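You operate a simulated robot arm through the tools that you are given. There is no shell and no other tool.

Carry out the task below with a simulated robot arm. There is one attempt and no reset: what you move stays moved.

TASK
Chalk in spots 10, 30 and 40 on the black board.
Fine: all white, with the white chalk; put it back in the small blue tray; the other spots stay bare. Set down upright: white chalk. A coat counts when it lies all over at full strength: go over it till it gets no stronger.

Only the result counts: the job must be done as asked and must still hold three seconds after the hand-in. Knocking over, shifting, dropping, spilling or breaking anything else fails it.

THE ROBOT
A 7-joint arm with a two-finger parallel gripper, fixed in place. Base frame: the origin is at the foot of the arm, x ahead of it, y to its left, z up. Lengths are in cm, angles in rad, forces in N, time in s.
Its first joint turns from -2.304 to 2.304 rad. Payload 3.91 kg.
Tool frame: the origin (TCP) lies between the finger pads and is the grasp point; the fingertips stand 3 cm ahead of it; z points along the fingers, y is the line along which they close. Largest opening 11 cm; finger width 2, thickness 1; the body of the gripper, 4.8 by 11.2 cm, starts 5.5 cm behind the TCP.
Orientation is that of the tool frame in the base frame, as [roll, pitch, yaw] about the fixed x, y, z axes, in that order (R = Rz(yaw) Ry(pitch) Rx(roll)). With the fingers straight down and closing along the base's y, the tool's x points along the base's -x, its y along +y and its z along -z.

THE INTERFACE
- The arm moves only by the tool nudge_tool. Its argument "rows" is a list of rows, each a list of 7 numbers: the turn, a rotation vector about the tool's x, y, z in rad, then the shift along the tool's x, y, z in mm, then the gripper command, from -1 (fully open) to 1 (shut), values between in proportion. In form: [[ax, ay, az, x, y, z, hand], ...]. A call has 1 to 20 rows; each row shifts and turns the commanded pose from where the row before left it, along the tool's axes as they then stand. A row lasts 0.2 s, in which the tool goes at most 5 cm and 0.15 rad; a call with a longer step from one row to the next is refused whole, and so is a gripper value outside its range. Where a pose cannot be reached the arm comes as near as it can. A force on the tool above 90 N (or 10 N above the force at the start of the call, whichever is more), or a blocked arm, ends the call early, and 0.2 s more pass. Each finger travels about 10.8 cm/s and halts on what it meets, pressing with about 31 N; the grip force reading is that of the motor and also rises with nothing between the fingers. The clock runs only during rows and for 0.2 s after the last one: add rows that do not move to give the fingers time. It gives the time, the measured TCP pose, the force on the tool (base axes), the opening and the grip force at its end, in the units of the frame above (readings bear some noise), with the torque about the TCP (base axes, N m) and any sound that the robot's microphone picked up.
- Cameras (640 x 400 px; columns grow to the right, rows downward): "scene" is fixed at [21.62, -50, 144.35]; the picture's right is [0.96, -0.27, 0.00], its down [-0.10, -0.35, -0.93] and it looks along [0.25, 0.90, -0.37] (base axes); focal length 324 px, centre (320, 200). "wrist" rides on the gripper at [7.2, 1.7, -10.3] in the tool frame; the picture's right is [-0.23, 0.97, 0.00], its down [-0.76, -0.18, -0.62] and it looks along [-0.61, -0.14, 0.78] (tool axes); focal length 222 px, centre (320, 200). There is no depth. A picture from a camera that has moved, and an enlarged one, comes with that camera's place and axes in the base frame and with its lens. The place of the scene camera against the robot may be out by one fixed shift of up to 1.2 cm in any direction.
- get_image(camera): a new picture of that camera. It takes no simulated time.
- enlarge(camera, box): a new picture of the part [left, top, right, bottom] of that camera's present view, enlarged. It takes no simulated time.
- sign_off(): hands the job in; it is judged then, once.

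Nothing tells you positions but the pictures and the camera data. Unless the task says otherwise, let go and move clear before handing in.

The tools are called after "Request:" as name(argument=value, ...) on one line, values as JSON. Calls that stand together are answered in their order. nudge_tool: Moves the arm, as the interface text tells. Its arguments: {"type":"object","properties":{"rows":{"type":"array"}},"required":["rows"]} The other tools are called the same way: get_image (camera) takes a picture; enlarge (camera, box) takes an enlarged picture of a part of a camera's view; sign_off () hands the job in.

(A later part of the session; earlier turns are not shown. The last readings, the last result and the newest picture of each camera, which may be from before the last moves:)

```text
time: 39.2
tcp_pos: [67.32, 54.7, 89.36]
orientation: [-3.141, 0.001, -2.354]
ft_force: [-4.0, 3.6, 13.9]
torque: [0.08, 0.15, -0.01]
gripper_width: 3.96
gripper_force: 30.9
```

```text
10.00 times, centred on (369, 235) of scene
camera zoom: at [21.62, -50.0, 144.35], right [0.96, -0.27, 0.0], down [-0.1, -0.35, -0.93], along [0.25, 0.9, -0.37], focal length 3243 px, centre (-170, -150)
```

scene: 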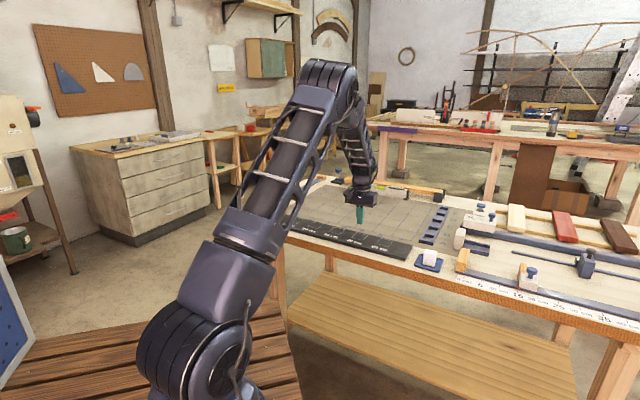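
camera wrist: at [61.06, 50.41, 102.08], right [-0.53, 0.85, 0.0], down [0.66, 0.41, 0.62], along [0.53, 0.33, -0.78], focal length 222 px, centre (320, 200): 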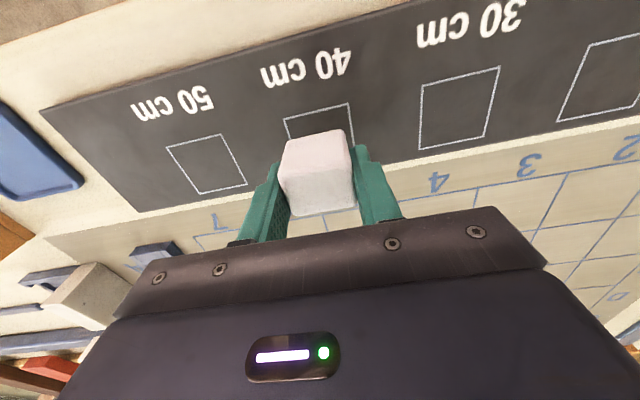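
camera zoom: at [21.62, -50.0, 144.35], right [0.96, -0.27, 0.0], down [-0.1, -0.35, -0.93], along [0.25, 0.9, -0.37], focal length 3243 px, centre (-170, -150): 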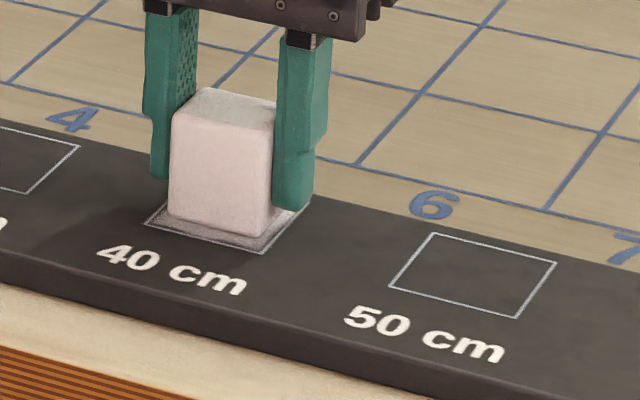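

Request:
nudge_tool(rows=[[0, 0, 0, 3, 0, 0, 1], [0, 0, 0, 3, 0, 0, 1], [0, 0, 0, 0, 3, 0, 1], [0, 0, 0, 0, 3, 0, 1], [0, 0, 0, 0, 3, 0, 1], [0, 0, 0, 0, -3.6, 0, 1], [0, 0, 0, 0, -3.6, 0, 1], [0, 0, 0, 0, -3.6, 0, 1], [0, 0, 0, 0, -3.6, 0, 1], [0, 0, 0, 0, -3.6, 0, 1], [0, 0, 0, 3, 0, 0, 1], [0, 0, 0, 3, 0, 0, 1], [0, 0, 0, 0, 3.6, 0, 1], [0, 0, 0, 0, 3.6, 0, 1], [0, 0, 0, 0, 3.6, 0, 1], [0, 0, 0, 0, 3.6, 0, 1], [0, 0, 0, 0, 3.6, 0, 1], [0, 0, 0, 0, -3, 0, 1], [0, 0, 0, 0, -3, 0, 1], [0, 0, 0, 0, -3, 0, 1]])

Request:
enlarge(camera="scene", box=[345, 215, 393, 255])

```text
time: 43.4
tcp_pos: [66.53, 53.87, 89.29]
orientation: [-3.141, 0.0, -2.357]
ft_force: [-0.1, -0.6, -0.2]
torque: [0.04, 0.02, -0.02]
gripper_width: 3.95
gripper_force: 31.1
```

```text
10.00 times, centred on (369, 235) of scene
camera zoom: at [21.62, -50.0, 144.35], right [0.96, -0.27, 0.0], down [-0.1, -0.35, -0.93], along [0.25, 0.9, -0.37], focal length 3243 px, centre (-170, -150)
```

zoom: 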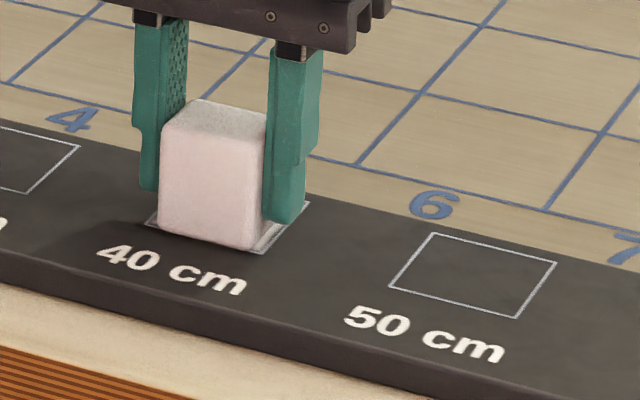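

The force has dropped to zero here, so the chalk has eased up slightly in the grip. I'll press down a bit and re-check the force.

Request:
nudge_tool(rows=[[0, 0, 0, 0, 0, 0.5, 1], [0, 0, 0, 0, 0, 0, 1]])

Request:
enlarge(camera="wrist", box=[240, 60, 440, 220])

```text
time: 44.0
tcp_pos: [66.52, 53.71, 89.4]
orientation: [-3.14, 0.0, -2.354]
ft_force: [0.2, -0.2, 1.7]
torque: [0.07, -0.03, 0.02]
gripper_width: 3.93
gripper_force: 31.3
```

```text
2.50 times, centred on (340, 140) of wrist
camera zoom: at [60.31, 49.77, 99.53], right [-0.53, 0.85, 0.0], down [0.66, 0.41, 0.62], along [0.53, 0.33, -0.78], focal length 555 px, centre (270, 350)
```

zoom: 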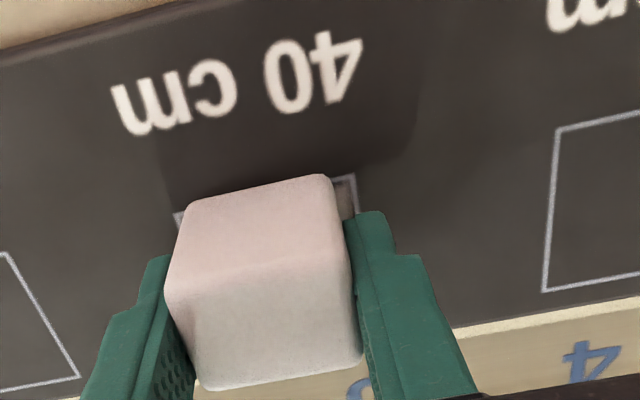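

Request:
nudge_tool(rows=[[0, 0, 0, 0, 0, 0.6, 1], [0, 0, 0, 0, 0, 0, 1]])

```text
time: 44.6
tcp_pos: [66.48, 53.71, 89.32]
orientation: [-3.141, 0.003, -2.356]
ft_force: [0.8, -3.5, 11.1]
torque: [-0.19, 0.05, 0.03]
gripper_width: 3.92
gripper_force: 31.0
```

Request:
nudge_tool(rows=[[0, 0, 0, 0, 3, 0, 1], [0, 0, 0, 0, 3, 0, 1], [0, 0, 0, 0, 3, 0, 1], [0, 0, 0, 0, -3.6, 0, 1], [0, 0, 0, 0, -3.6, 0, 1], [0, 0, 0, 0, -3.6, 0, 1], [0, 0, 0, 0, -3.6, 0, 1], [0, 0, 0, 0, -3.6, 0, 1], [0, 0, 0, 0, 3, 0, 1], [0, 0, 0, 0, 3, 0, 1], [0, 0, 0, 0, 3, 0, 1]])

Request:
nudge_tool(rows=[[0, 0, 0, -3, 0, 0, 1], [0, 0, 0, -3, 0, 0, 1], [0, 0, 0, -3, 0, 0, 1], [0, 0, 0, -3, 0, 0, 1], [0, 0, 0, -3, 0, 0, 1], [0, 0, 0, -3, 0, 0, 1], [0, 0, 0, -3, 0, 0, 1], [0, 0, 0, -3, 0, 0, 1]])

Request:
enlarge(camera="wrist", box=[240, 60, 440, 220])

Request:
enlarge(camera="scene", box=[345, 215, 393, 255])

```text
time: 47.0
tcp_pos: [66.71, 53.7, 89.14]
orientation: [3.141, 0.0, -2.356]
ft_force: [6.0, -5.0, 16.0]
torque: [-0.12, -0.31, -0.06]
gripper_width: 3.95
gripper_force: 31.5
```

```text
time: 48.8
tcp_pos: [68.32, 55.47, 89.15]
orientation: [-3.14, 0.005, -2.355]
ft_force: [0.0, 0.2, 1.6]
torque: [0.03, -0.03, 0.01]
gripper_width: 3.97
gripper_force: 31.2
```

```text
2.50 times, centred on (340, 140) of wrist
camera zoom: at [61.98, 51.53, 99.41], right [-0.53, 0.85, 0.0], down [0.66, 0.41, 0.62], along [0.53, 0.33, -0.78], focal length 555 px, centre (270, 350)
```

zoom: 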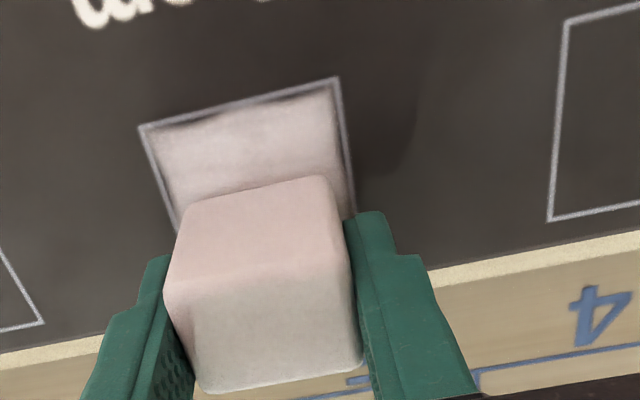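

```text
10.00 times, centred on (369, 235) of scene
camera zoom: at [21.62, -50.0, 144.35], right [0.96, -0.27, 0.0], down [-0.1, -0.35, -0.93], along [0.25, 0.9, -0.37], focal length 3243 px, centre (-170, -150)
```

zoom: 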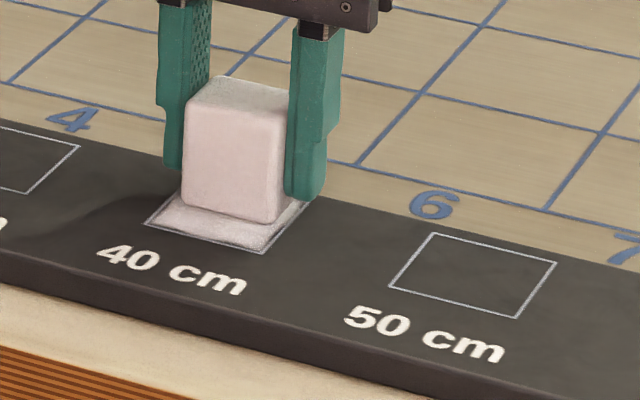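

The coat is building up well, with weaker strips along the edges and near corner. Contact fades as the chalk creeps up in the grip, so I'll press again and go around the perimeter with a slightly wider sweep while watching the force.

Request:
nudge_tool(rows=[[0, 0, 0, -3, 0, 0.5, 1], [0, 0, 0, 0, 4, 0.05, 1], [0, 0, 0, 0, 4, 0.05, 1], [0, 0, 0, 0, 4, 0.05, 1], [0, 0, 0, 0, -4, 0.05, 1], [0, 0, 0, 0, -4, 0.05, 1], [0, 0, 0, 0, -4, 0.05, 1], [0, 0, 0, 0, -4, 0.05, 1], [0, 0, 0, 0, -4, 0.05, 1], [0, 0, 0, 0, -4, 0.05, 1]])

Request:
nudge_tool(rows=[[0, 0, 0, 3, 0, 0.1, 1], [0, 0, 0, 3, 0, 0.05, 1], [0, 0, 0, 3, 0, 0.05, 1], [0, 0, 0, 3, 0, 0.05, 1], [0, 0, 0, 3, 0, 0.05, 1], [0, 0, 0, 3, 0, 0.05, 1], [0, 0, 0, 3, 0, 0.05, 1], [0, 0, 0, 3, 0, 0.05, 1], [0, 0, 0, 3, 0, 0.05, 1], [0, 0, 0, 3, 0, 0.05, 1]])

Request:
nudge_tool(rows=[[0, 0, 0, 0, 4, 0.05, 1], [0, 0, 0, 0, 4, 0.05, 1], [0, 0, 0, 0, 4, 0.05, 1], [0, 0, 0, 0, 4, 0.05, 1], [0, 0, 0, 0, 4, 0.05, 1], [0, 0, 0, 0, 4, 0.05, 1]])

```text
time: 51.0
tcp_pos: [69.22, 54.85, 89.18]
orientation: [-3.14, 0.0, -2.355]
ft_force: [-5.6, 5.7, 21.2]
torque: [0.2, 0.13, 0.01]
gripper_width: 3.97
gripper_force: 30.5
```

```text
time: 53.2
tcp_pos: [67.17, 52.77, 89.08]
orientation: [3.141, 0.001, -2.355]
ft_force: [6.9, 6.5, 23.5]
torque: [0.04, -0.05, 0.01]
gripper_width: 3.94
gripper_force: 31.4
```

```text
time: 54.6
tcp_pos: [65.46, 54.31, 88.92]
orientation: [-3.141, 0.002, -2.355]
ft_force: [5.8, -6.6, 22.5]
torque: [-0.24, -0.04, 0.03]
gripper_width: 3.94
gripper_force: 31.0
```

Request:
nudge_tool(rows=[[0, 0, 0, -3, 0, -0.3, 1], [0, 0, 0, -3, 0, 0, 1], [0, 0, 0, -3, 0, 0, 1], [0, 0, 0, -3, 0, 0, 1], [0, 0, 0, -3, 0, 0, 1], [0, 0, 0, -3, 0, 0, 1], [0, 0, 0, -3, 0, 0, 1], [0, 0, 0, -3, 0, 0, 1], [0, 0, 0, -3, 0, 0, 1], [0, 0, 0, -3, 0, 0, 1]])

Request:
enlarge(camera="wrist", box=[240, 60, 440, 220])

Request:
enlarge(camera="scene", box=[345, 215, 393, 255])

```text
time: 56.8
tcp_pos: [67.58, 56.49, 88.9]
orientation: [3.141, 0.002, -2.355]
ft_force: [-0.8, -0.5, 1.6]
torque: [-0.02, 0.07, 0.0]
gripper_width: 3.94
gripper_force: 30.9
```

```text
2.50 times, centred on (340, 140) of wrist
camera zoom: at [61.33, 52.54, 99.13], right [-0.53, 0.85, 0.0], down [0.66, 0.41, 0.62], along [0.53, 0.33, -0.78], focal length 555 px, centre (270, 350)
```

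zoom: 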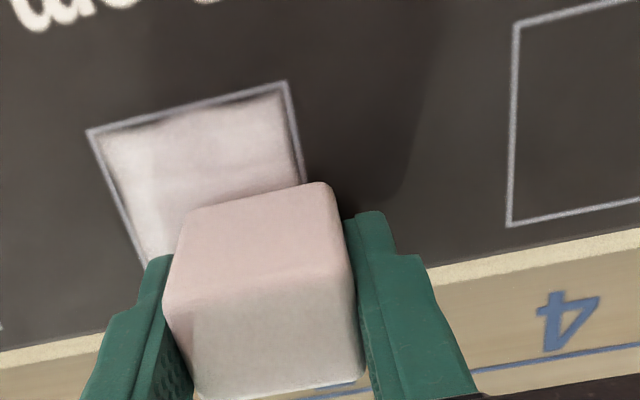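

```text
10.00 times, centred on (369, 235) of scene
camera zoom: at [21.62, -50.0, 144.35], right [0.96, -0.27, 0.0], down [-0.1, -0.35, -0.93], along [0.25, 0.9, -0.37], focal length 3243 px, centre (-170, -150)
```

zoom: 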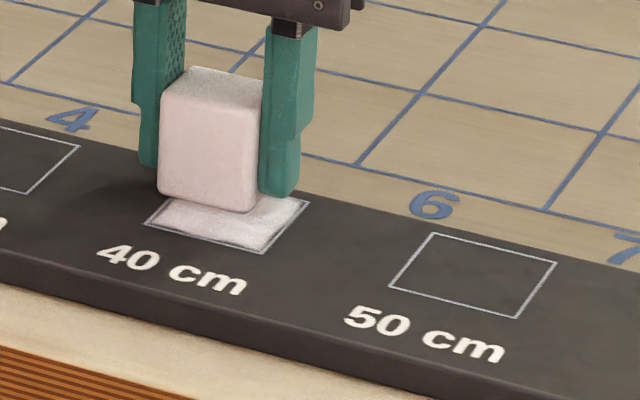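

Request:
enlarge(camera="wrist", box=[265, 85, 345, 155])

Request:
nudge_tool(rows=[[0, 0, 0, 0, 0, 0.5, 1], [0, 0, 0, 0, 0, 0, 1]])

```text
5.71 times, centred on (305, 120) of wrist
camera zoom: at [61.33, 52.54, 99.13], right [-0.53, 0.85, 0.0], down [0.66, 0.41, 0.62], along [0.53, 0.33, -0.78], focal length 1269 px, centre (406, 657)
```

zoom: 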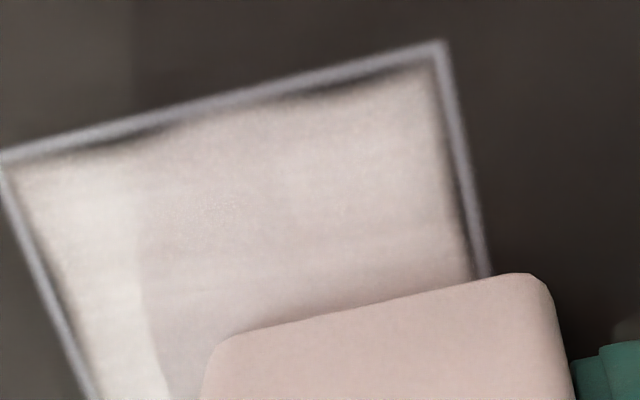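

```text
time: 57.4
tcp_pos: [67.63, 56.47, 88.88]
orientation: [-3.141, 0.002, -2.357]
ft_force: [0.6, -3.0, 10.4]
torque: [-0.18, 0.05, 0.05]
gripper_width: 3.95
gripper_force: 30.5
```

Request:
nudge_tool(rows=[[0, 0, 0, 0, -4, 0, 1], [0, 0, 0, 0, -4, 0, 1], [0, 0, 0, 0, -4, 0, 1], [0, 0, 0, 0, -4, 0, 1], [0, 0, 0, 0, -4, 0, 1], [0, 0, 0, 0, -4, 0, 1], [0, 0, 0, 4, 0, 0, 1], [0, 0, 0, 3.5, 0, 0, 1]])

Request:
nudge_tool(rows=[[0, 0, 0, 0, 4, 0.2, 1], [0, 0, 0, 0, 4, 0, 1], [0, 0, 0, 0, 4, 0, 1], [0, 0, 0, 0, 4, 0, 1], [0, 0, 0, 0, 4, 0, 1], [0, 0, 0, 0, 4, 0, 1], [0, 0, 0, 4, 0, 0, 1], [0, 0, 0, 3.5, 0, 0, 1]])

```text
time: 59.2
tcp_pos: [68.88, 54.34, 88.92]
orientation: [-3.141, 0.002, -2.356]
ft_force: [9.6, 3.9, 24.6]
torque: [0.06, -0.22, 0.0]
gripper_width: 3.95
gripper_force: 31.3
```

```text
time: 61.0
tcp_pos: [66.44, 55.66, 88.91]
orientation: [3.14, 0.0, -2.355]
ft_force: [1.4, 6.4, 16.8]
torque: [0.21, -0.05, 0.0]
gripper_width: 3.92
gripper_force: 31.3
```

Request:
nudge_tool(rows=[[0, 0, 0, 0, -4, 0, 1], [0, 0, 0, 0, -4, 0, 1], [0, 0, 0, 0, -4, -0.1, 1], [0, 0, 0, 0, -4, 0, 1], [0, 0, 0, 0, -4, 0, 1], [0, 0, 0, 0, -4, 0, 1], [0, 0, 0, 4, 0, 0, 1], [0, 0, 0, 3.5, 0, 0, 1]])

Request:
nudge_tool(rows=[[0, 0, 0, 0, 4, 0.1, 1], [0, 0, 0, 0, 4, 0, 1], [0, 0, 0, 0, 4, 0, 1], [0, 0, 0, 0, 4, 0, 1], [0, 0, 0, 0, 4, 0, 1], [0, 0, 0, 0, 4, 0, 1], [0, 0, 0, 4, 0, 0, 1], [0, 0, 0, 3.5, 0, 0, 1]])

```text
time: 62.8
tcp_pos: [67.91, 53.2, 88.86]
orientation: [3.141, 0.001, -2.355]
ft_force: [5.7, 3.3, 14.4]
torque: [0.01, -0.14, 0.0]
gripper_width: 3.97
gripper_force: 30.6
```

```text
time: 64.6
tcp_pos: [65.37, 54.48, 88.81]
orientation: [3.139, 0.0, -2.354]
ft_force: [2.7, 6.1, 14.5]
torque: [0.2, -0.09, 0.0]
gripper_width: 3.94
gripper_force: 31.2
```

Request:
nudge_tool(rows=[[0, 0, 0, 0, -4, 0, 1], [0, 0, 0, 0, -4, 0, 1], [0, 0, 0, 0, -4, 0, 1], [0, 0, 0, 0, -4, 0, 1], [0, 0, 0, 0, -4, 0, 1], [0, 0, 0, 0, -4, 0, 1], [0, 0, 0, 0, 4, 0.2, 1], [0, 0, 0, 0, 4, 0, 1], [0, 0, 0, 0, 4, 0, 1], [0, 0, 0, 0, 4, 0, 1], [0, 0, 0, 0, 4, 0, 1], [0, 0, 0, 0, 4, 0, 1]])

Request:
nudge_tool(rows=[[0, 0, 0, 0, 0, -0.5, 1], [0, 0, 0, 0, 0, -1, 1], [0, 0, 0, 0, 0, -2, 1], [0, 0, 0, -3, 0, -3, 1], [0, 0, 0, -6, 0, -4, 1], [0, 0, 0, -9, 0, -4, 1], [0, 0, 0, -10, 0, -4, 1], [0, 0, 0, -10, 0, -2, 1], [0, 0, 0, -8, 0, 0, 1], [0, 0, 0, -4, 0, 0, 1], [0, 0, 0, 0, 0, 0, 1]])

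Request:
get_image(camera="wrist")

Request:
enlarge(camera="scene", box=[345, 215, 393, 255])

```text
time: 67.2
tcp_pos: [65.51, 54.58, 88.92]
orientation: [3.14, 0.0, -2.354]
ft_force: [1.2, -2.0, 3.8]
torque: [-0.02, -0.05, -0.02]
gripper_width: 3.94
gripper_force: 31.6
```

```text
time: 69.6
tcp_pos: [69.03, 58.13, 90.89]
orientation: [3.141, 0.0, -2.354]
ft_force: [-0.7, 0.3, -1.5]
torque: [0.01, 0.02, -0.01]
gripper_width: 3.94
gripper_force: 31.2
```

```text
taken
camera wrist: at [62.77, 54.09, 101.08], right [-0.53, 0.85, 0.0], down [0.66, 0.41, 0.62], along [0.53, 0.33, -0.78], focal length 222 px, centre (320, 200)
```

wrist: 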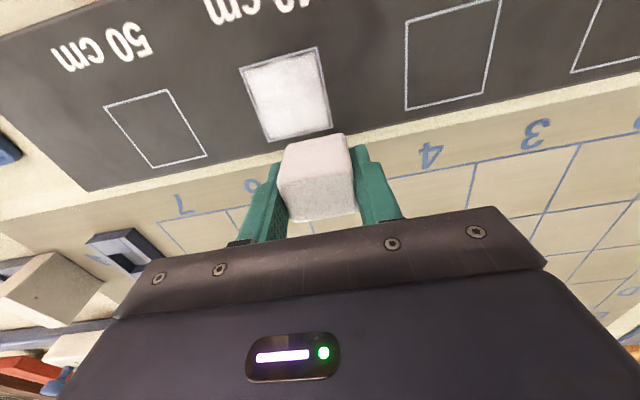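

```text
10.00 times, centred on (369, 235) of scene
camera zoom: at [21.62, -50.0, 144.35], right [0.96, -0.27, 0.0], down [-0.1, -0.35, -0.93], along [0.25, 0.9, -0.37], focal length 3243 px, centre (-170, -150)
```

zoom: 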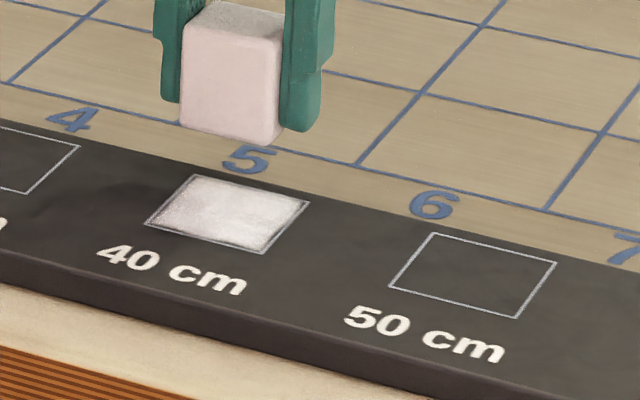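

Request:
enlarge(camera="wrist", box=[225, 35, 345, 150])

Request:
enlarge(camera="scene", box=[355, 225, 381, 245])

```text
3.48 times, centred on (285, 92) of wrist
camera zoom: at [62.77, 54.09, 101.08], right [-0.53, 0.85, 0.0], down [0.66, 0.41, 0.62], along [0.53, 0.33, -0.78], focal length 773 px, centre (442, 574)
```

zoom: 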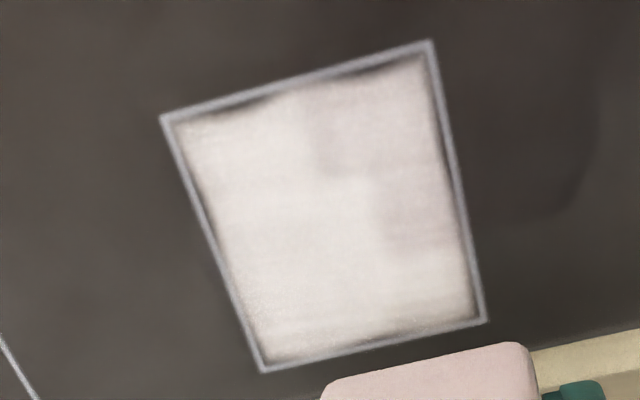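

```text
16.00 times, centred on (368, 235) of scene
camera zoom: at [21.62, -50.0, 144.35], right [0.96, -0.27, 0.0], down [-0.1, -0.35, -0.93], along [0.25, 0.9, -0.37], focal length 5190 px, centre (-448, -360)
```

zoom: 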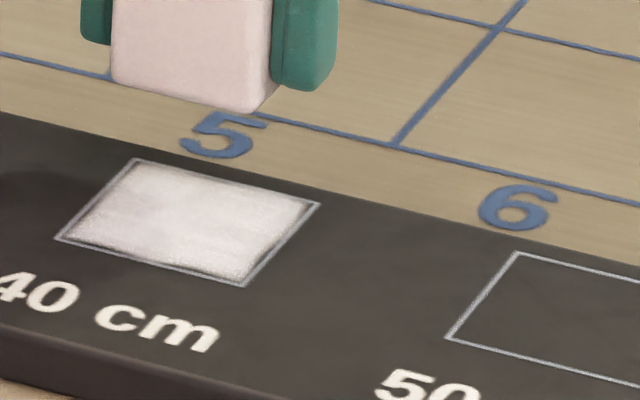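

Spot 40 looks almost fully coated, with only thin soft borders left. I'll go over it once more and then compare from this same viewpoint to see whether it still gets stronger.

Request:
nudge_tool(rows=[[0, 0, 0, 4, 0, 3, 1], [0, 0, 0, 6, 0, 5, 1], [0, 0, 0, 6, 0, 5, 1], [0, 0, 0, 4, 0, 4, 1], [0, 0, 0, 0, 0, 2, 1], [0, 0, 0, 0, 0, 1, 1], [0, 0, 0, 0, 0, 0.3, 1], [0, 0, 0, 0, 0, 0, 1]])

```text
time: 71.4
tcp_pos: [67.65, 56.58, 88.74]
orientation: [-3.141, 0.002, -2.355]
ft_force: [1.1, 0.7, 1.9]
torque: [0.01, -0.01, -0.01]
gripper_width: 3.97
gripper_force: 31.2
```

Request:
nudge_tool(rows=[[0, 0, 0, 0, 0, 0.4, 1], [0, 0, 0, 0, -4, 0, 1], [0, 0, 0, 0, -4, 0, 1], [0, 0, 0, 0, -4, 0, 1], [0, 0, 0, 0, -4, 0, 1], [0, 0, 0, 0, -4, 0, 1], [0, 0, 0, 0, -4, 0, 1], [0, 0, 0, 4, 0, 0, 1], [0, 0, 0, 3.5, 0, 0, 1]])

Request:
nudge_tool(rows=[[0, 0, 0, 0, 4, 0, 1], [0, 0, 0, 0, 4, 0, 1], [0, 0, 0, 0, 4, 0, 1], [0, 0, 0, 0, 4, 0, 1], [0, 0, 0, 0, 4, 0, 1], [0, 0, 0, 0, 4, 0, 1], [0, 0, 0, 4, 0, 0, 1], [0, 0, 0, 3.5, 0, 0, 1]])

```text
time: 73.4
tcp_pos: [68.91, 54.3, 88.84]
orientation: [3.141, 0.003, -2.357]
ft_force: [4.5, 3.3, 14.4]
torque: [0.09, -0.16, 0.0]
gripper_width: 3.93
gripper_force: 31.5
```

```text
time: 75.2
tcp_pos: [66.46, 55.65, 88.85]
orientation: [3.139, 0.004, -2.355]
ft_force: [3.2, 7.9, 19.1]
torque: [0.14, -0.08, 0.0]
gripper_width: 3.98
gripper_force: 31.2
```

Request:
nudge_tool(rows=[[0, 0, 0, 0, -4, 0, 1], [0, 0, 0, 0, -4, 0, 1], [0, 0, 0, 0, -4, 0, 1], [0, 0, 0, 0, -4, 0, 1], [0, 0, 0, 0, -4, 0, 1], [0, 0, 0, 0, -4, 0, 1], [0, 0, 0, 4, 0, 0, 1], [0, 0, 0, 3.5, 0, 0, 1]])

Request:
nudge_tool(rows=[[0, 0, 0, 0, 4, 0, 1], [0, 0, 0, 0, 4, 0, 1], [0, 0, 0, 0, 4, 0, 1], [0, 0, 0, 0, 4, 0, 1], [0, 0, 0, 0, 4, 0, 1], [0, 0, 0, 0, 4, 0, 1], [0, 0, 0, 4, 0, 0, 1], [0, 0, 0, 3.5, 0, 0, 1]])

```text
time: 77.0
tcp_pos: [67.88, 53.27, 88.77]
orientation: [-3.14, 0.002, -2.357]
ft_force: [5.9, 1.8, 15.1]
torque: [0.04, -0.15, 0.01]
gripper_width: 3.91
gripper_force: 31.0
```

```text
time: 78.8
tcp_pos: [65.4, 54.5, 88.77]
orientation: [3.141, 0.001, -2.354]
ft_force: [3.2, 6.3, 15.0]
torque: [0.19, -0.08, 0.01]
gripper_width: 3.94
gripper_force: 30.7
```

Request:
nudge_tool(rows=[[0, 0, 0, 0, -4, 0, 1], [0, 0, 0, 0, -4, 0, 1], [0, 0, 0, 0, -4, 0, 1], [0, 0, 0, 0, -4, 0, 1], [0, 0, 0, 0, -4, 0, 1], [0, 0, 0, 0, -4, 0, 1], [0, 0, 0, 0, 4, 0.1, 1], [0, 0, 0, 0, 4, 0, 1], [0, 0, 0, 0, 4, 0, 1], [0, 0, 0, 0, 4, 0, 1], [0, 0, 0, 0, 4, 0, 1], [0, 0, 0, 0, 4, 0, 1]])

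Request:
nudge_tool(rows=[[0, 0, 0, 0, 0, -0.5, 1], [0, 0, 0, 0, 0, -1, 1], [0, 0, 0, 0, 0, -2, 1], [0, 0, 0, -3, 0, -3, 1], [0, 0, 0, -6, 0, -4, 1], [0, 0, 0, -9, 0, -4, 1], [0, 0, 0, -10, 0, -4, 1], [0, 0, 0, -10, 0, -2, 1], [0, 0, 0, -8, 0, 0, 1], [0, 0, 0, -4, 0, 0, 1], [0, 0, 0, 0, 0, 0, 1]])

Request:
enlarge(camera="wrist", box=[225, 35, 345, 150])

Request:
enlarge(camera="scene", box=[355, 225, 381, 245])

```text
time: 81.4
tcp_pos: [65.55, 54.51, 88.79]
orientation: [3.141, 0.002, -2.353]
ft_force: [3.8, -4.2, 11.6]
torque: [-0.13, -0.1, 0.03]
gripper_width: 3.95
gripper_force: 31.0
```

```text
time: 83.8
tcp_pos: [69.03, 57.91, 90.85]
orientation: [3.141, -0.001, -2.355]
ft_force: [0.1, 1.7, -0.7]
torque: [-0.01, -0.01, 0.0]
gripper_width: 3.98
gripper_force: 31.1
```

```text
3.48 times, centred on (285, 92) of wrist
camera zoom: at [62.77, 53.95, 101.01], right [-0.53, 0.85, 0.0], down [0.66, 0.41, 0.62], along [0.53, 0.33, -0.78], focal length 773 px, centre (442, 574)
```

zoom: 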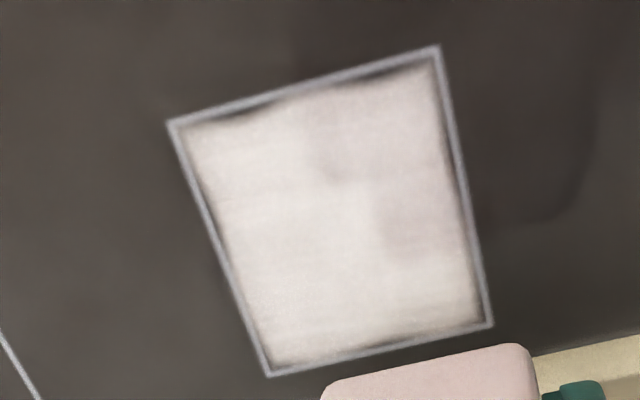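

```text
16.00 times, centred on (368, 235) of scene
camera zoom: at [21.62, -50.0, 144.35], right [0.96, -0.27, 0.0], down [-0.1, -0.35, -0.93], along [0.25, 0.9, -0.37], focal length 5190 px, centre (-448, -360)
```

zoom: 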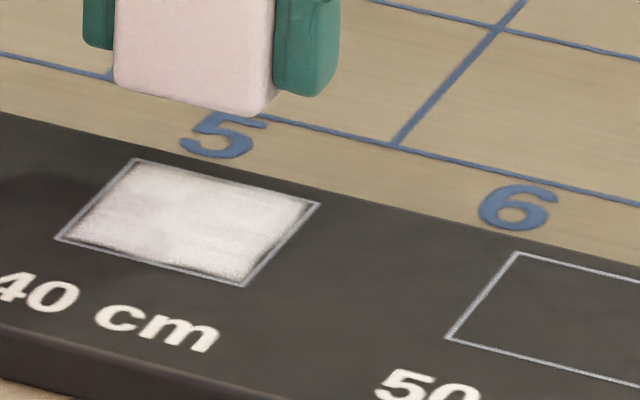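

The coat barely changed, only the corners strengthened slightly. I'll do a perimeter pass with extra wiggles in the corners, since those get the fewest strokes.

Request:
nudge_tool(rows=[[0, 0, 0, 4, 0, 3, 1], [0, 0, 0, 6, 0, 5, 1], [0, 0, 0, 6, 0, 5, 1], [0, 0, 0, 4, 0, 4, 1], [0, 0, 0, 0, 0, 2, 1], [0, 0, 0, 0, 0, 1, 1], [0, 0, 0, 0, 0, 0.5, 1], [0, 0, 0, 0, 0, 0.3, 1], [0, 0, 0, 0, 0, 0, 1]])

```text
time: 85.8
tcp_pos: [67.61, 56.58, 88.75]
orientation: [-3.142, 0.002, -2.355]
ft_force: [1.1, 1.8, 6.8]
torque: [0.0, 0.0, -0.02]
gripper_width: 3.94
gripper_force: 30.6
```

Request:
nudge_tool(rows=[[0, 0, 0, 0, -4, 0.2, 1], [0, 0, 0, 4, 0, 0, 1], [0, 0, 0, 0, 4, 0, 1], [0, 0, 0, -4, 0, 0, 1], [0, 0, 0, 0, -4, 0, 1], [0, 0, 0, 4, 0, 0, 1], [0, 0, 0, 0, 4, 0, 1], [0, 0, 0, -4, 0, 0, 1], [0, 0, 0, 0, -4, 0, 1], [0, 0, 0, 0, -4, 0, 1], [0, 0, 0, 0, -4, 0, 1], [0, 0, 0, 0, -4, 0, 1], [0, 0, 0, 0, -4, 0, 1], [0, 0, 0, 0, -4, 0, 1], [0, 0, 0, 4, 0, 0, 1], [0, 0, 0, 0, 4, 0, 1], [0, 0, 0, -4, 0, 0, 1], [0, 0, 0, 0, -4, 0, 1]])

Request:
nudge_tool(rows=[[0, 0, 0, 4, 0, 0, 1], [0, 0, 0, 0, 4, 0, 1], [0, 0, 0, -4, 0, 0, 1], [0, 0, 0, 0, -4, 0, 1], [0, 0, 0, 4, 0, 0, 1], [0, 0, 0, 4, 0, 0, 1], [0, 0, 0, 4, 0, 0, 1], [0, 0, 0, 4, 0, 0, 1], [0, 0, 0, 4, 0, 0, 1], [0, 0, 0, 4, 0, 0, 1], [0, 0, 0, 4, 0, 0, 1], [0, 0, 0, 3, 0, 0, 1], [0, 0, 0, 0, 4, 0, 1], [0, 0, 0, -4, 0, 0, 1], [0, 0, 0, 0, -4, 0, 1], [0, 0, 0, 4, 0, 0, 1]])

```text
time: 89.6
tcp_pos: [69.08, 55.03, 88.75]
orientation: [3.14, 0.002, -2.353]
ft_force: [-5.9, 3.9, 16.6]
torque: [0.09, 0.12, 0.0]
gripper_width: 3.94
gripper_force: 30.6
```

```text
time: 93.0
tcp_pos: [67.22, 52.65, 88.79]
orientation: [-3.14, 0.003, -2.355]
ft_force: [3.2, 7.2, 17.5]
torque: [0.18, -0.09, 0.0]
gripper_width: 3.96
gripper_force: 31.1
```

Request:
nudge_tool(rows=[[0, 0, 0, 0, 4, 0, 1], [0, 0, 0, -4, 0, 0, 1], [0, 0, 0, 0, -4, 0, 1], [0, 0, 0, 4, 0, 0, 1], [0, 0, 0, 0, 4, 0, 1], [0, 0, 0, 0, 4, 0, 1], [0, 0, 0, 0, 4, 0, 1], [0, 0, 0, 0, 4, 0, 1], [0, 0, 0, 0, 4, 0, 1], [0, 0, 0, 0, 4, 0, 1], [0, 0, 0, -4, 0, 0, 1], [0, 0, 0, 0, -4, 0, 1], [0, 0, 0, 4, 0, 0, 1], [0, 0, 0, 0, 4, 0, 1]])

Request:
nudge_tool(rows=[[0, 0, 0, -4, 0, 0, 1], [0, 0, 0, 0, -4, 0, 1], [0, 0, 0, 4, 0, 0, 1], [0, 0, 0, 0, 4, 0, 1], [0, 0, 0, -4, 0, 0, 1], [0, 0, 0, -4, 0, 0, 1], [0, 0, 0, -4, 0, 0, 1], [0, 0, 0, -4, 0, 0, 1], [0, 0, 0, -4, 0, 0, 1], [0, 0, 0, -4, 0, 0, 1], [0, 0, 0, -4, 0, 0, 1], [0, 0, 0, -3, 0, 0, 1]])

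Request:
nudge_tool(rows=[[0, 0, 0, 0, 0, -1, 1], [0, 0, 0, 0, 0, -2, 1], [0, 0, 0, -4, 0, -4, 1], [0, 0, 0, -6, 0, -5, 1], [0, 0, 0, -6, 0, -5, 1], [0, 0, 0, -4, 0, -3.5, 1], [0, 0, 0, 0, 0, 0, 1]])

Request:
enlarge(camera="wrist", box=[225, 35, 345, 150])

Request:
enlarge(camera="scene", box=[355, 225, 381, 245])

```text
time: 96.0
tcp_pos: [65.57, 54.35, 88.72]
orientation: [3.141, 0.001, -2.356]
ft_force: [3.8, -2.1, 11.2]
torque: [-0.09, -0.1, 0.03]
gripper_width: 3.95
gripper_force: 31.2
```

```text
time: 98.6
tcp_pos: [67.5, 56.69, 88.7]
orientation: [3.141, 0.0, -2.354]
ft_force: [-2.8, -1.6, 7.3]
torque: [-0.07, 0.08, 0.03]
gripper_width: 3.95
gripper_force: 31.4
```

```text
time: 100.2
tcp_pos: [68.93, 57.96, 90.83]
orientation: [-3.142, 0.0, -2.354]
ft_force: [-0.5, 1.1, -1.0]
torque: [-0.01, 0.02, 0.01]
gripper_width: 3.94
gripper_force: 30.9
```

```text
3.48 times, centred on (285, 92) of wrist
camera zoom: at [62.72, 53.99, 100.98], right [-0.53, 0.85, 0.0], down [0.66, 0.41, 0.62], along [0.53, 0.33, -0.78], focal length 773 px, centre (442, 574)
```

zoom: 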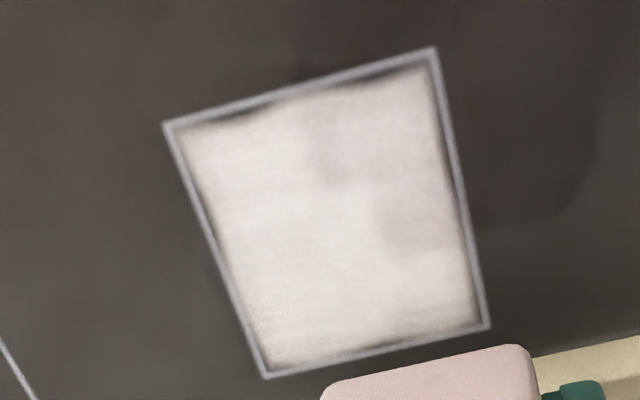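

```text
16.00 times, centred on (368, 235) of scene
camera zoom: at [21.62, -50.0, 144.35], right [0.96, -0.27, 0.0], down [-0.1, -0.35, -0.93], along [0.25, 0.9, -0.37], focal length 5190 px, centre (-448, -360)
```

zoom: 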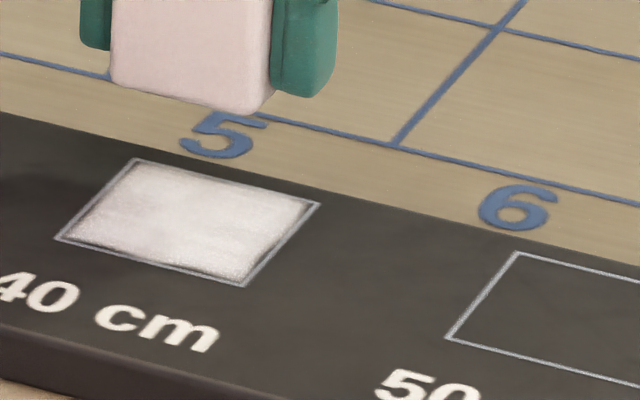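

Spot 40 no longer changes, so it's at full strength. Next is spot 30, about 10 cm along the board.

Request:
nudge_tool(rows=[[0, 0, 0, 1, 3, 0, 1], [0, 0, 0, 3, 6, 0, 1], [0, 0, 0, 4, 9, 0, 1], [0, 0, 0, 4, 10, 0, 1], [0, 0, 0, 5, 11, 0, 1], [0, 0, 0, 5, 11, 0, 1], [0, 0, 0, 5, 11, 0, 1], [0, 0, 0, 4, 10, 0, 1], [0, 0, 0, 3, 8, 0, 1], [0, 0, 0, 2, 5.7, 0, 1], [0, 0, 0, 0, 3, 0, 1], [0, 0, 0, 0, 0, 0, 1], [0, 0, 0, 0, 0, 0, 1]])

Request:
enlarge(camera="wrist", box=[240, 60, 440, 220])

Request:
enlarge(camera="scene", box=[315, 205, 379, 250])

```text
time: 103.0
tcp_pos: [60.2, 61.51, 90.78]
orientation: [-3.141, -0.001, -2.355]
ft_force: [0.6, -0.3, -1.4]
torque: [0.03, -0.04, -0.01]
gripper_width: 3.95
gripper_force: 31.2
```

```text
2.50 times, centred on (340, 140) of wrist
camera zoom: at [53.98, 57.61, 101.04], right [-0.53, 0.85, 0.0], down [0.66, 0.41, 0.62], along [0.53, 0.33, -0.78], focal length 555 px, centre (270, 350)
```

zoom: 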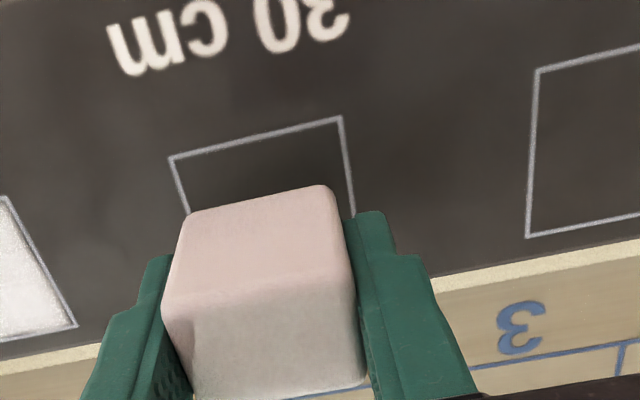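

```text
8.89 times, centred on (347, 228) of scene
camera zoom: at [21.62, -50.0, 144.35], right [0.96, -0.27, 0.0], down [-0.1, -0.35, -0.93], along [0.25, 0.9, -0.37], focal length 2883 px, centre (80, -44)
```

zoom: 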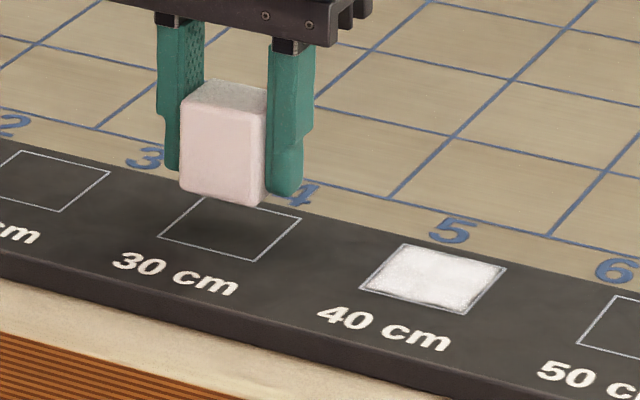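

The chalk is centred on spot 30 within 1 mm. I'll lower it to gentle contact.

Request:
nudge_tool(rows=[[0, 0, 0, -0.5, 0.5, 3, 1], [0, 0, 0, 0, 0, 5, 1], [0, 0, 0, 0, 0, 5, 1], [0, 0, 0, 0, 0, 4, 1], [0, 0, 0, 0, 0, 2, 1], [0, 0, 0, 0, 0, 0.5, 1], [0, 0, 0, 0, 0, 0, 1]])

Request:
nudge_tool(rows=[[0, 0, 0, 0, 0, 0.5, 1], [0, 0, 0, 0, 0, 0, 1]])

```text
time: 104.6
tcp_pos: [60.31, 61.76, 88.74]
orientation: [-3.14, 0.0, -2.353]
ft_force: [0.4, -0.3, -1.1]
torque: [-0.02, -0.03, 0.04]
gripper_width: 3.95
gripper_force: 30.8
```

```text
time: 105.2
tcp_pos: [60.48, 61.71, 88.81]
orientation: [-3.141, -0.001, -2.355]
ft_force: [-0.4, 0.2, -0.8]
torque: [-0.04, 0.03, -0.01]
gripper_width: 3.97
gripper_force: 31.0
```

Request:
nudge_tool(rows=[[0, 0, 0, 0, 0, 0.6, 1], [0, 0, 0, 0, 0, 0, 1]])

Request:
nudge_tool(rows=[[0, 0, 0, 0, 0, 0.4, 1], [0, 0, 0, 0, 0, 0, 1]])

```text
time: 105.8
tcp_pos: [60.16, 61.77, 88.69]
orientation: [3.141, 0.001, -2.354]
ft_force: [0.3, -0.8, -0.8]
torque: [0.03, 0.01, -0.01]
gripper_width: 3.93
gripper_force: 31.3
```

```text
time: 106.4
tcp_pos: [60.24, 61.58, 88.62]
orientation: [3.141, 0.001, -2.356]
ft_force: [0.6, -0.3, 1.8]
torque: [0.03, -0.08, 0.02]
gripper_width: 3.96
gripper_force: 31.3
```

Request:
nudge_tool(rows=[[0, 0, 0, 0, 0, 0.4, 1], [0, 0, 0, 0, 4, 0, 1], [0, 0, 0, 0, 4, 0, 1], [0, 0, 0, 0, 4, 0, 1], [0, 0, 0, -4, 0, 0, 1], [0, 0, 0, -4, 0, 0, 1], [0, 0, 0, -4, 0, 0, 1], [0, 0, 0, -3, 0, 0, 1]])

Request:
nudge_tool(rows=[[0, 0, 0, 0, -4, 0, 1], [0, 0, 0, 0, -4, 0, 1], [0, 0, 0, 0, -4, 0, 1], [0, 0, 0, 0, -4, 0, 1], [0, 0, 0, 0, -4, 0, 1], [0, 0, 0, 0, -4, 0, 1], [0, 0, 0, 4, 0, 0, 1], [0, 0, 0, 3.5, 0, 0, 1]])

```text
time: 108.2
tcp_pos: [60.42, 63.67, 88.67]
orientation: [3.141, 0.003, -2.354]
ft_force: [-6.3, -3.6, 14.0]
torque: [-0.12, 0.15, 0.02]
gripper_width: 3.94
gripper_force: 30.9
```

```text
time: 110.0
tcp_pos: [61.79, 61.36, 88.68]
orientation: [3.141, 0.004, -2.356]
ft_force: [4.7, 2.2, 10.5]
torque: [0.09, -0.15, -0.02]
gripper_width: 3.93
gripper_force: 31.6
```

The force stays at 10–14 N. I'll continue the zigzag over spot 30.

Request:
nudge_tool(rows=[[0, 0, 0, 0, 4, 0, 1], [0, 0, 0, 0, 4, 0, 1], [0, 0, 0, 0, 4, 0, 1], [0, 0, 0, 0, 4, 0, 1], [0, 0, 0, 0, 4, 0, 1], [0, 0, 0, 0, 4, 0, 1], [0, 0, 0, 4, 0, 0, 1], [0, 0, 0, 3.5, 0, 0, 1], [0, 0, 0, 0, -4, 0, 1], [0, 0, 0, 0, -4, 0, 1], [0, 0, 0, 0, -4, 0, 1], [0, 0, 0, 0, -4, 0, 1], [0, 0, 0, 0, -4, 0, 1], [0, 0, 0, 0, -4, 0, 1], [0, 0, 0, 4, 0, 0, 1], [0, 0, 0, 3.5, 0, 0, 1]])

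Request:
nudge_tool(rows=[[0, 0, 0, 0, 4, 0.1, 1], [0, 0, 0, 0, 4, 0, 1], [0, 0, 0, 0, 4, 0, 1], [0, 0, 0, 0, 4, 0, 1], [0, 0, 0, 0, 4, 0, 1], [0, 0, 0, 0, 4, 0, 1], [0, 0, 0, 4, 0, 0, 1], [0, 0, 0, 3.5, 0, 0, 1], [0, 0, 0, 0, -4, 0, 1], [0, 0, 0, 0, -4, 0, 1], [0, 0, 0, 0, -4, 0, 1], [0, 0, 0, 0, -4, 0, 1], [0, 0, 0, 0, -4, 0, 1], [0, 0, 0, 0, -4, 0, 1]])

```text
time: 113.4
tcp_pos: [60.66, 60.38, 88.59]
orientation: [3.141, 0.002, -2.356]
ft_force: [8.7, 5.6, 24.4]
torque: [0.1, -0.2, 0.03]
gripper_width: 3.95
gripper_force: 30.9
```

```text
time: 116.4
tcp_pos: [60.0, 59.79, 88.68]
orientation: [-3.14, 0.0, -2.355]
ft_force: [-1.6, 1.8, 7.6]
torque: [0.08, 0.08, 0.0]
gripper_width: 3.93
gripper_force: 30.6
```

Request:
nudge_tool(rows=[[0, 0, 0, -3.75, 0, 0.2, 1], [0, 0, 0, -3.75, 0, 0, 1], [0, 0, 0, -3.75, 0, 0, 1], [0, 0, 0, -3.75, 0, 0, 1], [0, 0, 0, -3.75, 0, 0, 1], [0, 0, 0, -3.75, 0, 0, 1], [0, 0, 0, -3.75, 0, 0, 1], [0, 0, 0, -3.75, 0, 0, 1], [0, 0, 0, 0, 3, 0, 1], [0, 0, 0, 0, 3, 0, 1]])

Request:
nudge_tool(rows=[[0, 0, 0, 3.75, 0, 0, 1], [0, 0, 0, 3.75, 0, 0, 1], [0, 0, 0, 3.75, 0, 0, 1], [0, 0, 0, 3.75, 0, 0, 1], [0, 0, 0, 3.75, 0, 0, 1], [0, 0, 0, 3.75, 0, 0, 1], [0, 0, 0, 3.75, 0, 0, 1], [0, 0, 0, 3.75, 0, 0, 1], [0, 0, 0, 0, 3, 0, 1], [0, 0, 0, 0, 3, 0, 1]])

```text
time: 118.6
tcp_pos: [61.84, 62.42, 88.66]
orientation: [-3.142, -0.001, -2.355]
ft_force: [-0.5, 0.3, -1.0]
torque: [0.04, 0.01, 0.03]
gripper_width: 3.97
gripper_force: 31.3
```

```text
time: 120.8
tcp_pos: [59.28, 60.69, 88.6]
orientation: [-3.141, 0.0, -2.357]
ft_force: [1.2, -1.5, 2.3]
torque: [-0.05, -0.03, -0.01]
gripper_width: 3.93
gripper_force: 31.6
```

Request:
nudge_tool(rows=[[0, 0, 0, -3.75, 0, 0.5, 1], [0, 0, 0, -3.75, 0, 0, 1], [0, 0, 0, -3.75, 0, 0, 1], [0, 0, 0, -3.75, 0, 0, 1], [0, 0, 0, -3.75, 0, 0, 1], [0, 0, 0, -3.75, 0, 0, 1], [0, 0, 0, -3.75, 0, 0, 1], [0, 0, 0, -3.75, 0, 0, 1], [0, 0, 0, 0, 3, 0, 1], [0, 0, 0, 0, 3, 0, 1]])

Request:
enlarge(camera="wrist", box=[240, 60, 440, 220])

Request:
enlarge(camera="scene", box=[315, 205, 379, 250])

```text
time: 123.0
tcp_pos: [60.92, 63.27, 88.67]
orientation: [3.141, 0.001, -2.354]
ft_force: [4.9, -3.4, 10.6]
torque: [-0.1, -0.14, 0.02]
gripper_width: 3.93
gripper_force: 31.0
```

```text
2.50 times, centred on (340, 140) of wrist
camera zoom: at [54.65, 59.19, 98.84], right [-0.53, 0.85, 0.0], down [0.66, 0.41, 0.62], along [0.53, 0.33, -0.78], focal length 555 px, centre (270, 350)
```

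zoom: 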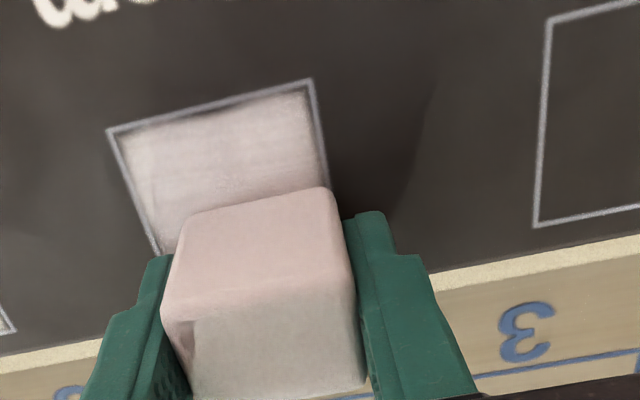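

```text
8.89 times, centred on (347, 228) of scene
camera zoom: at [21.62, -50.0, 144.35], right [0.96, -0.27, 0.0], down [-0.1, -0.35, -0.93], along [0.25, 0.9, -0.37], focal length 2883 px, centre (80, -44)
```

zoom: 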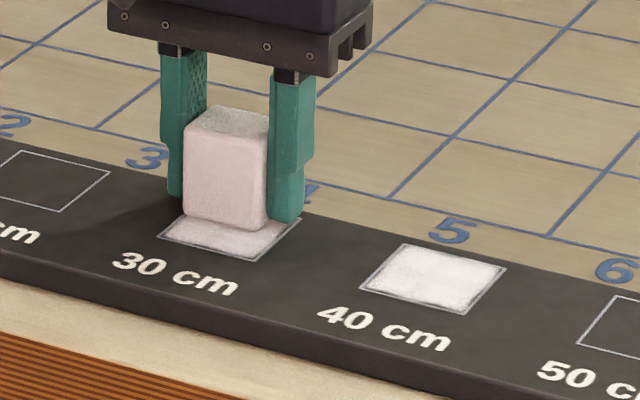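

The fingertips are now only about 2–3 mm above the board, because the chalk has crept up in the grip. I'll stop at the middle of spot 30, let the chalk stand on the board, and re-grip it 7 mm higher.

Request:
nudge_tool(rows=[[0, 0, 0, 3.75, 0, 0, 1], [0, 0, 0, 3.75, 0, 0, 1], [0, 0, 0, 3.75, -1.5, 0, 1], [0, 0, 0, 3.75, -1.5, 0, 1], [0, 0, 0, 0, 0, -0.1, 1], [0, 0, 0, 0, 0, 0, 1]])

```text
time: 124.4
tcp_pos: [60.04, 61.95, 88.62]
orientation: [-3.141, -0.001, -2.354]
ft_force: [2.1, 2.4, 6.8]
torque: [0.09, -0.09, 0.0]
gripper_width: 3.95
gripper_force: 30.7
```

Request:
nudge_tool(rows=[[0, 0, 0, 0, 0, -0.3, 1], [0, 0, 0, 0, 0, 0, 1], [0, 0, 0, 0, 0, 0, 0.2], [0, 0, 0, 0, 0, 0, 0.12], [0, 0, 0, 0, 0, 0, 0.08], [0, 0, 0, 0, 0, 0, 0.08], [0, 0, 0, 0, 0, 0, 0.08]])

Request:
enlarge(camera="scene", box=[325, 210, 365, 240])

Request:
enlarge(camera="wrist", box=[240, 60, 440, 220])

```text
time: 126.0
tcp_pos: [60.1, 61.96, 88.68]
orientation: [3.141, 0.0, -2.356]
ft_force: [-0.7, -0.3, -0.6]
torque: [-0.01, -0.01, -0.02]
gripper_width: 5.09
gripper_force: 0.1
```

```text
13.33 times, centred on (345, 225) of scene
camera zoom: at [21.62, -50.0, 144.35], right [0.96, -0.27, 0.0], down [-0.1, -0.35, -0.93], along [0.25, 0.9, -0.37], focal length 4325 px, centre (-13, -133)
```

zoom: 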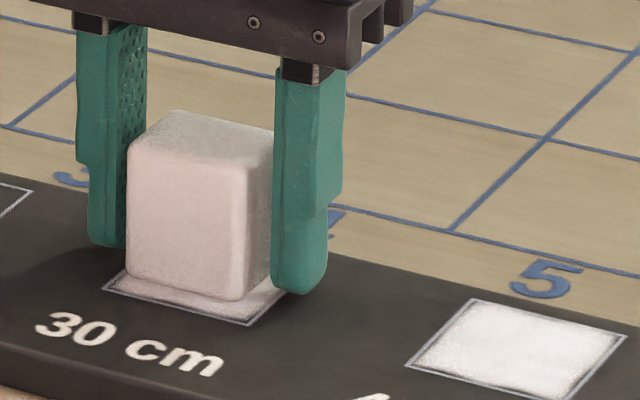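

```text
2.50 times, centred on (340, 140) of wrist
camera zoom: at [53.82, 57.95, 98.85], right [-0.53, 0.85, 0.0], down [0.66, 0.41, 0.62], along [0.53, 0.33, -0.78], focal length 555 px, centre (270, 350)
```

zoom: 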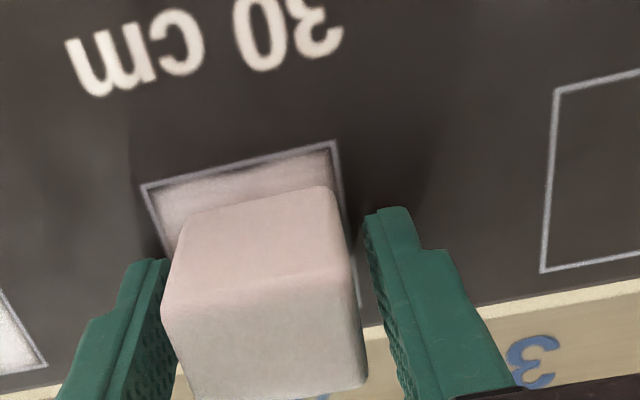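

The chalk stands upright by itself on spot 30. I'll raise the gripper 7 mm and close again.

Request:
nudge_tool(rows=[[0, 0, 0, 0, 0, -2, 0.08], [0, 0, 0, 0, 0, -3, 0.08], [0, 0, 0, 0, 0, -2, 0.08], [0, 0, 0, 0, 0, 0, 0.08], [0, 0, 0, 0, 0, 0, 0.18], [0, 0, 0, 0, 0, 0, 0.24], [0, 0, 0, 0, 0, 0, 0.28], [0, 0, 0, 0, 0, 0, 0.5], [0, 0, 0, 0, 0, 0, 1], [0, 0, 0, 0, 0, 0, 1], [0, 0, 0, 0, 0, 0, 1], [0, 0, 0, 0, 0, 0, 1]])

Request:
enlarge(camera="scene", box=[325, 210, 365, 240])

Request:
enlarge(camera="wrist", box=[240, 60, 440, 220])

```text
time: 128.6
tcp_pos: [60.18, 61.89, 89.2]
orientation: [3.14, 0.001, -2.355]
ft_force: [1.4, 0.5, 0.5]
torque: [0.02, 0.02, 0.02]
gripper_width: 3.96
gripper_force: 30.8
```

```text
13.33 times, centred on (345, 225) of scene
camera zoom: at [21.62, -50.0, 144.35], right [0.96, -0.27, 0.0], down [-0.1, -0.35, -0.93], along [0.25, 0.9, -0.37], focal length 4325 px, centre (-13, -133)
```

zoom: 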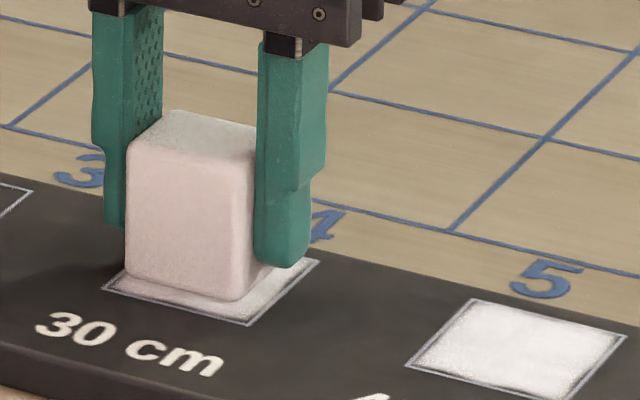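

```text
2.50 times, centred on (340, 140) of wrist
camera zoom: at [53.81, 57.99, 99.56], right [-0.53, 0.85, 0.0], down [0.66, 0.41, 0.62], along [0.53, 0.33, -0.78], focal length 555 px, centre (270, 350)
```

zoom: 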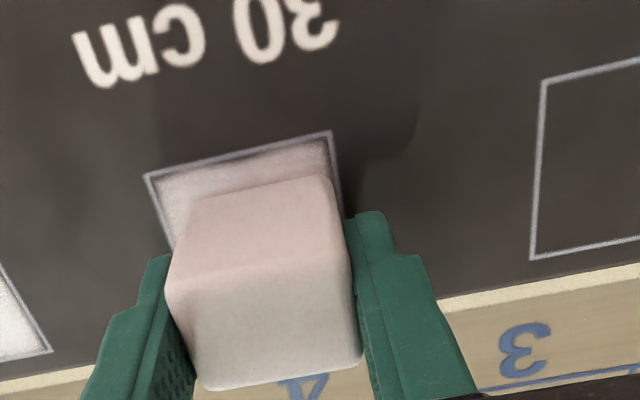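

Re-gripped. I'll press again and run another full zigzag over spot 30.

Request:
nudge_tool(rows=[[0, 0, 0, 0, 0, 0.5, 1], [0, 0, 0, 0, 0, 0, 1]])

```text
time: 129.2
tcp_pos: [59.99, 61.91, 89.28]
orientation: [-3.141, 0.002, -2.354]
ft_force: [1.0, 0.9, 2.8]
torque: [-0.04, -0.03, 0.01]
gripper_width: 3.97
gripper_force: 30.6
```

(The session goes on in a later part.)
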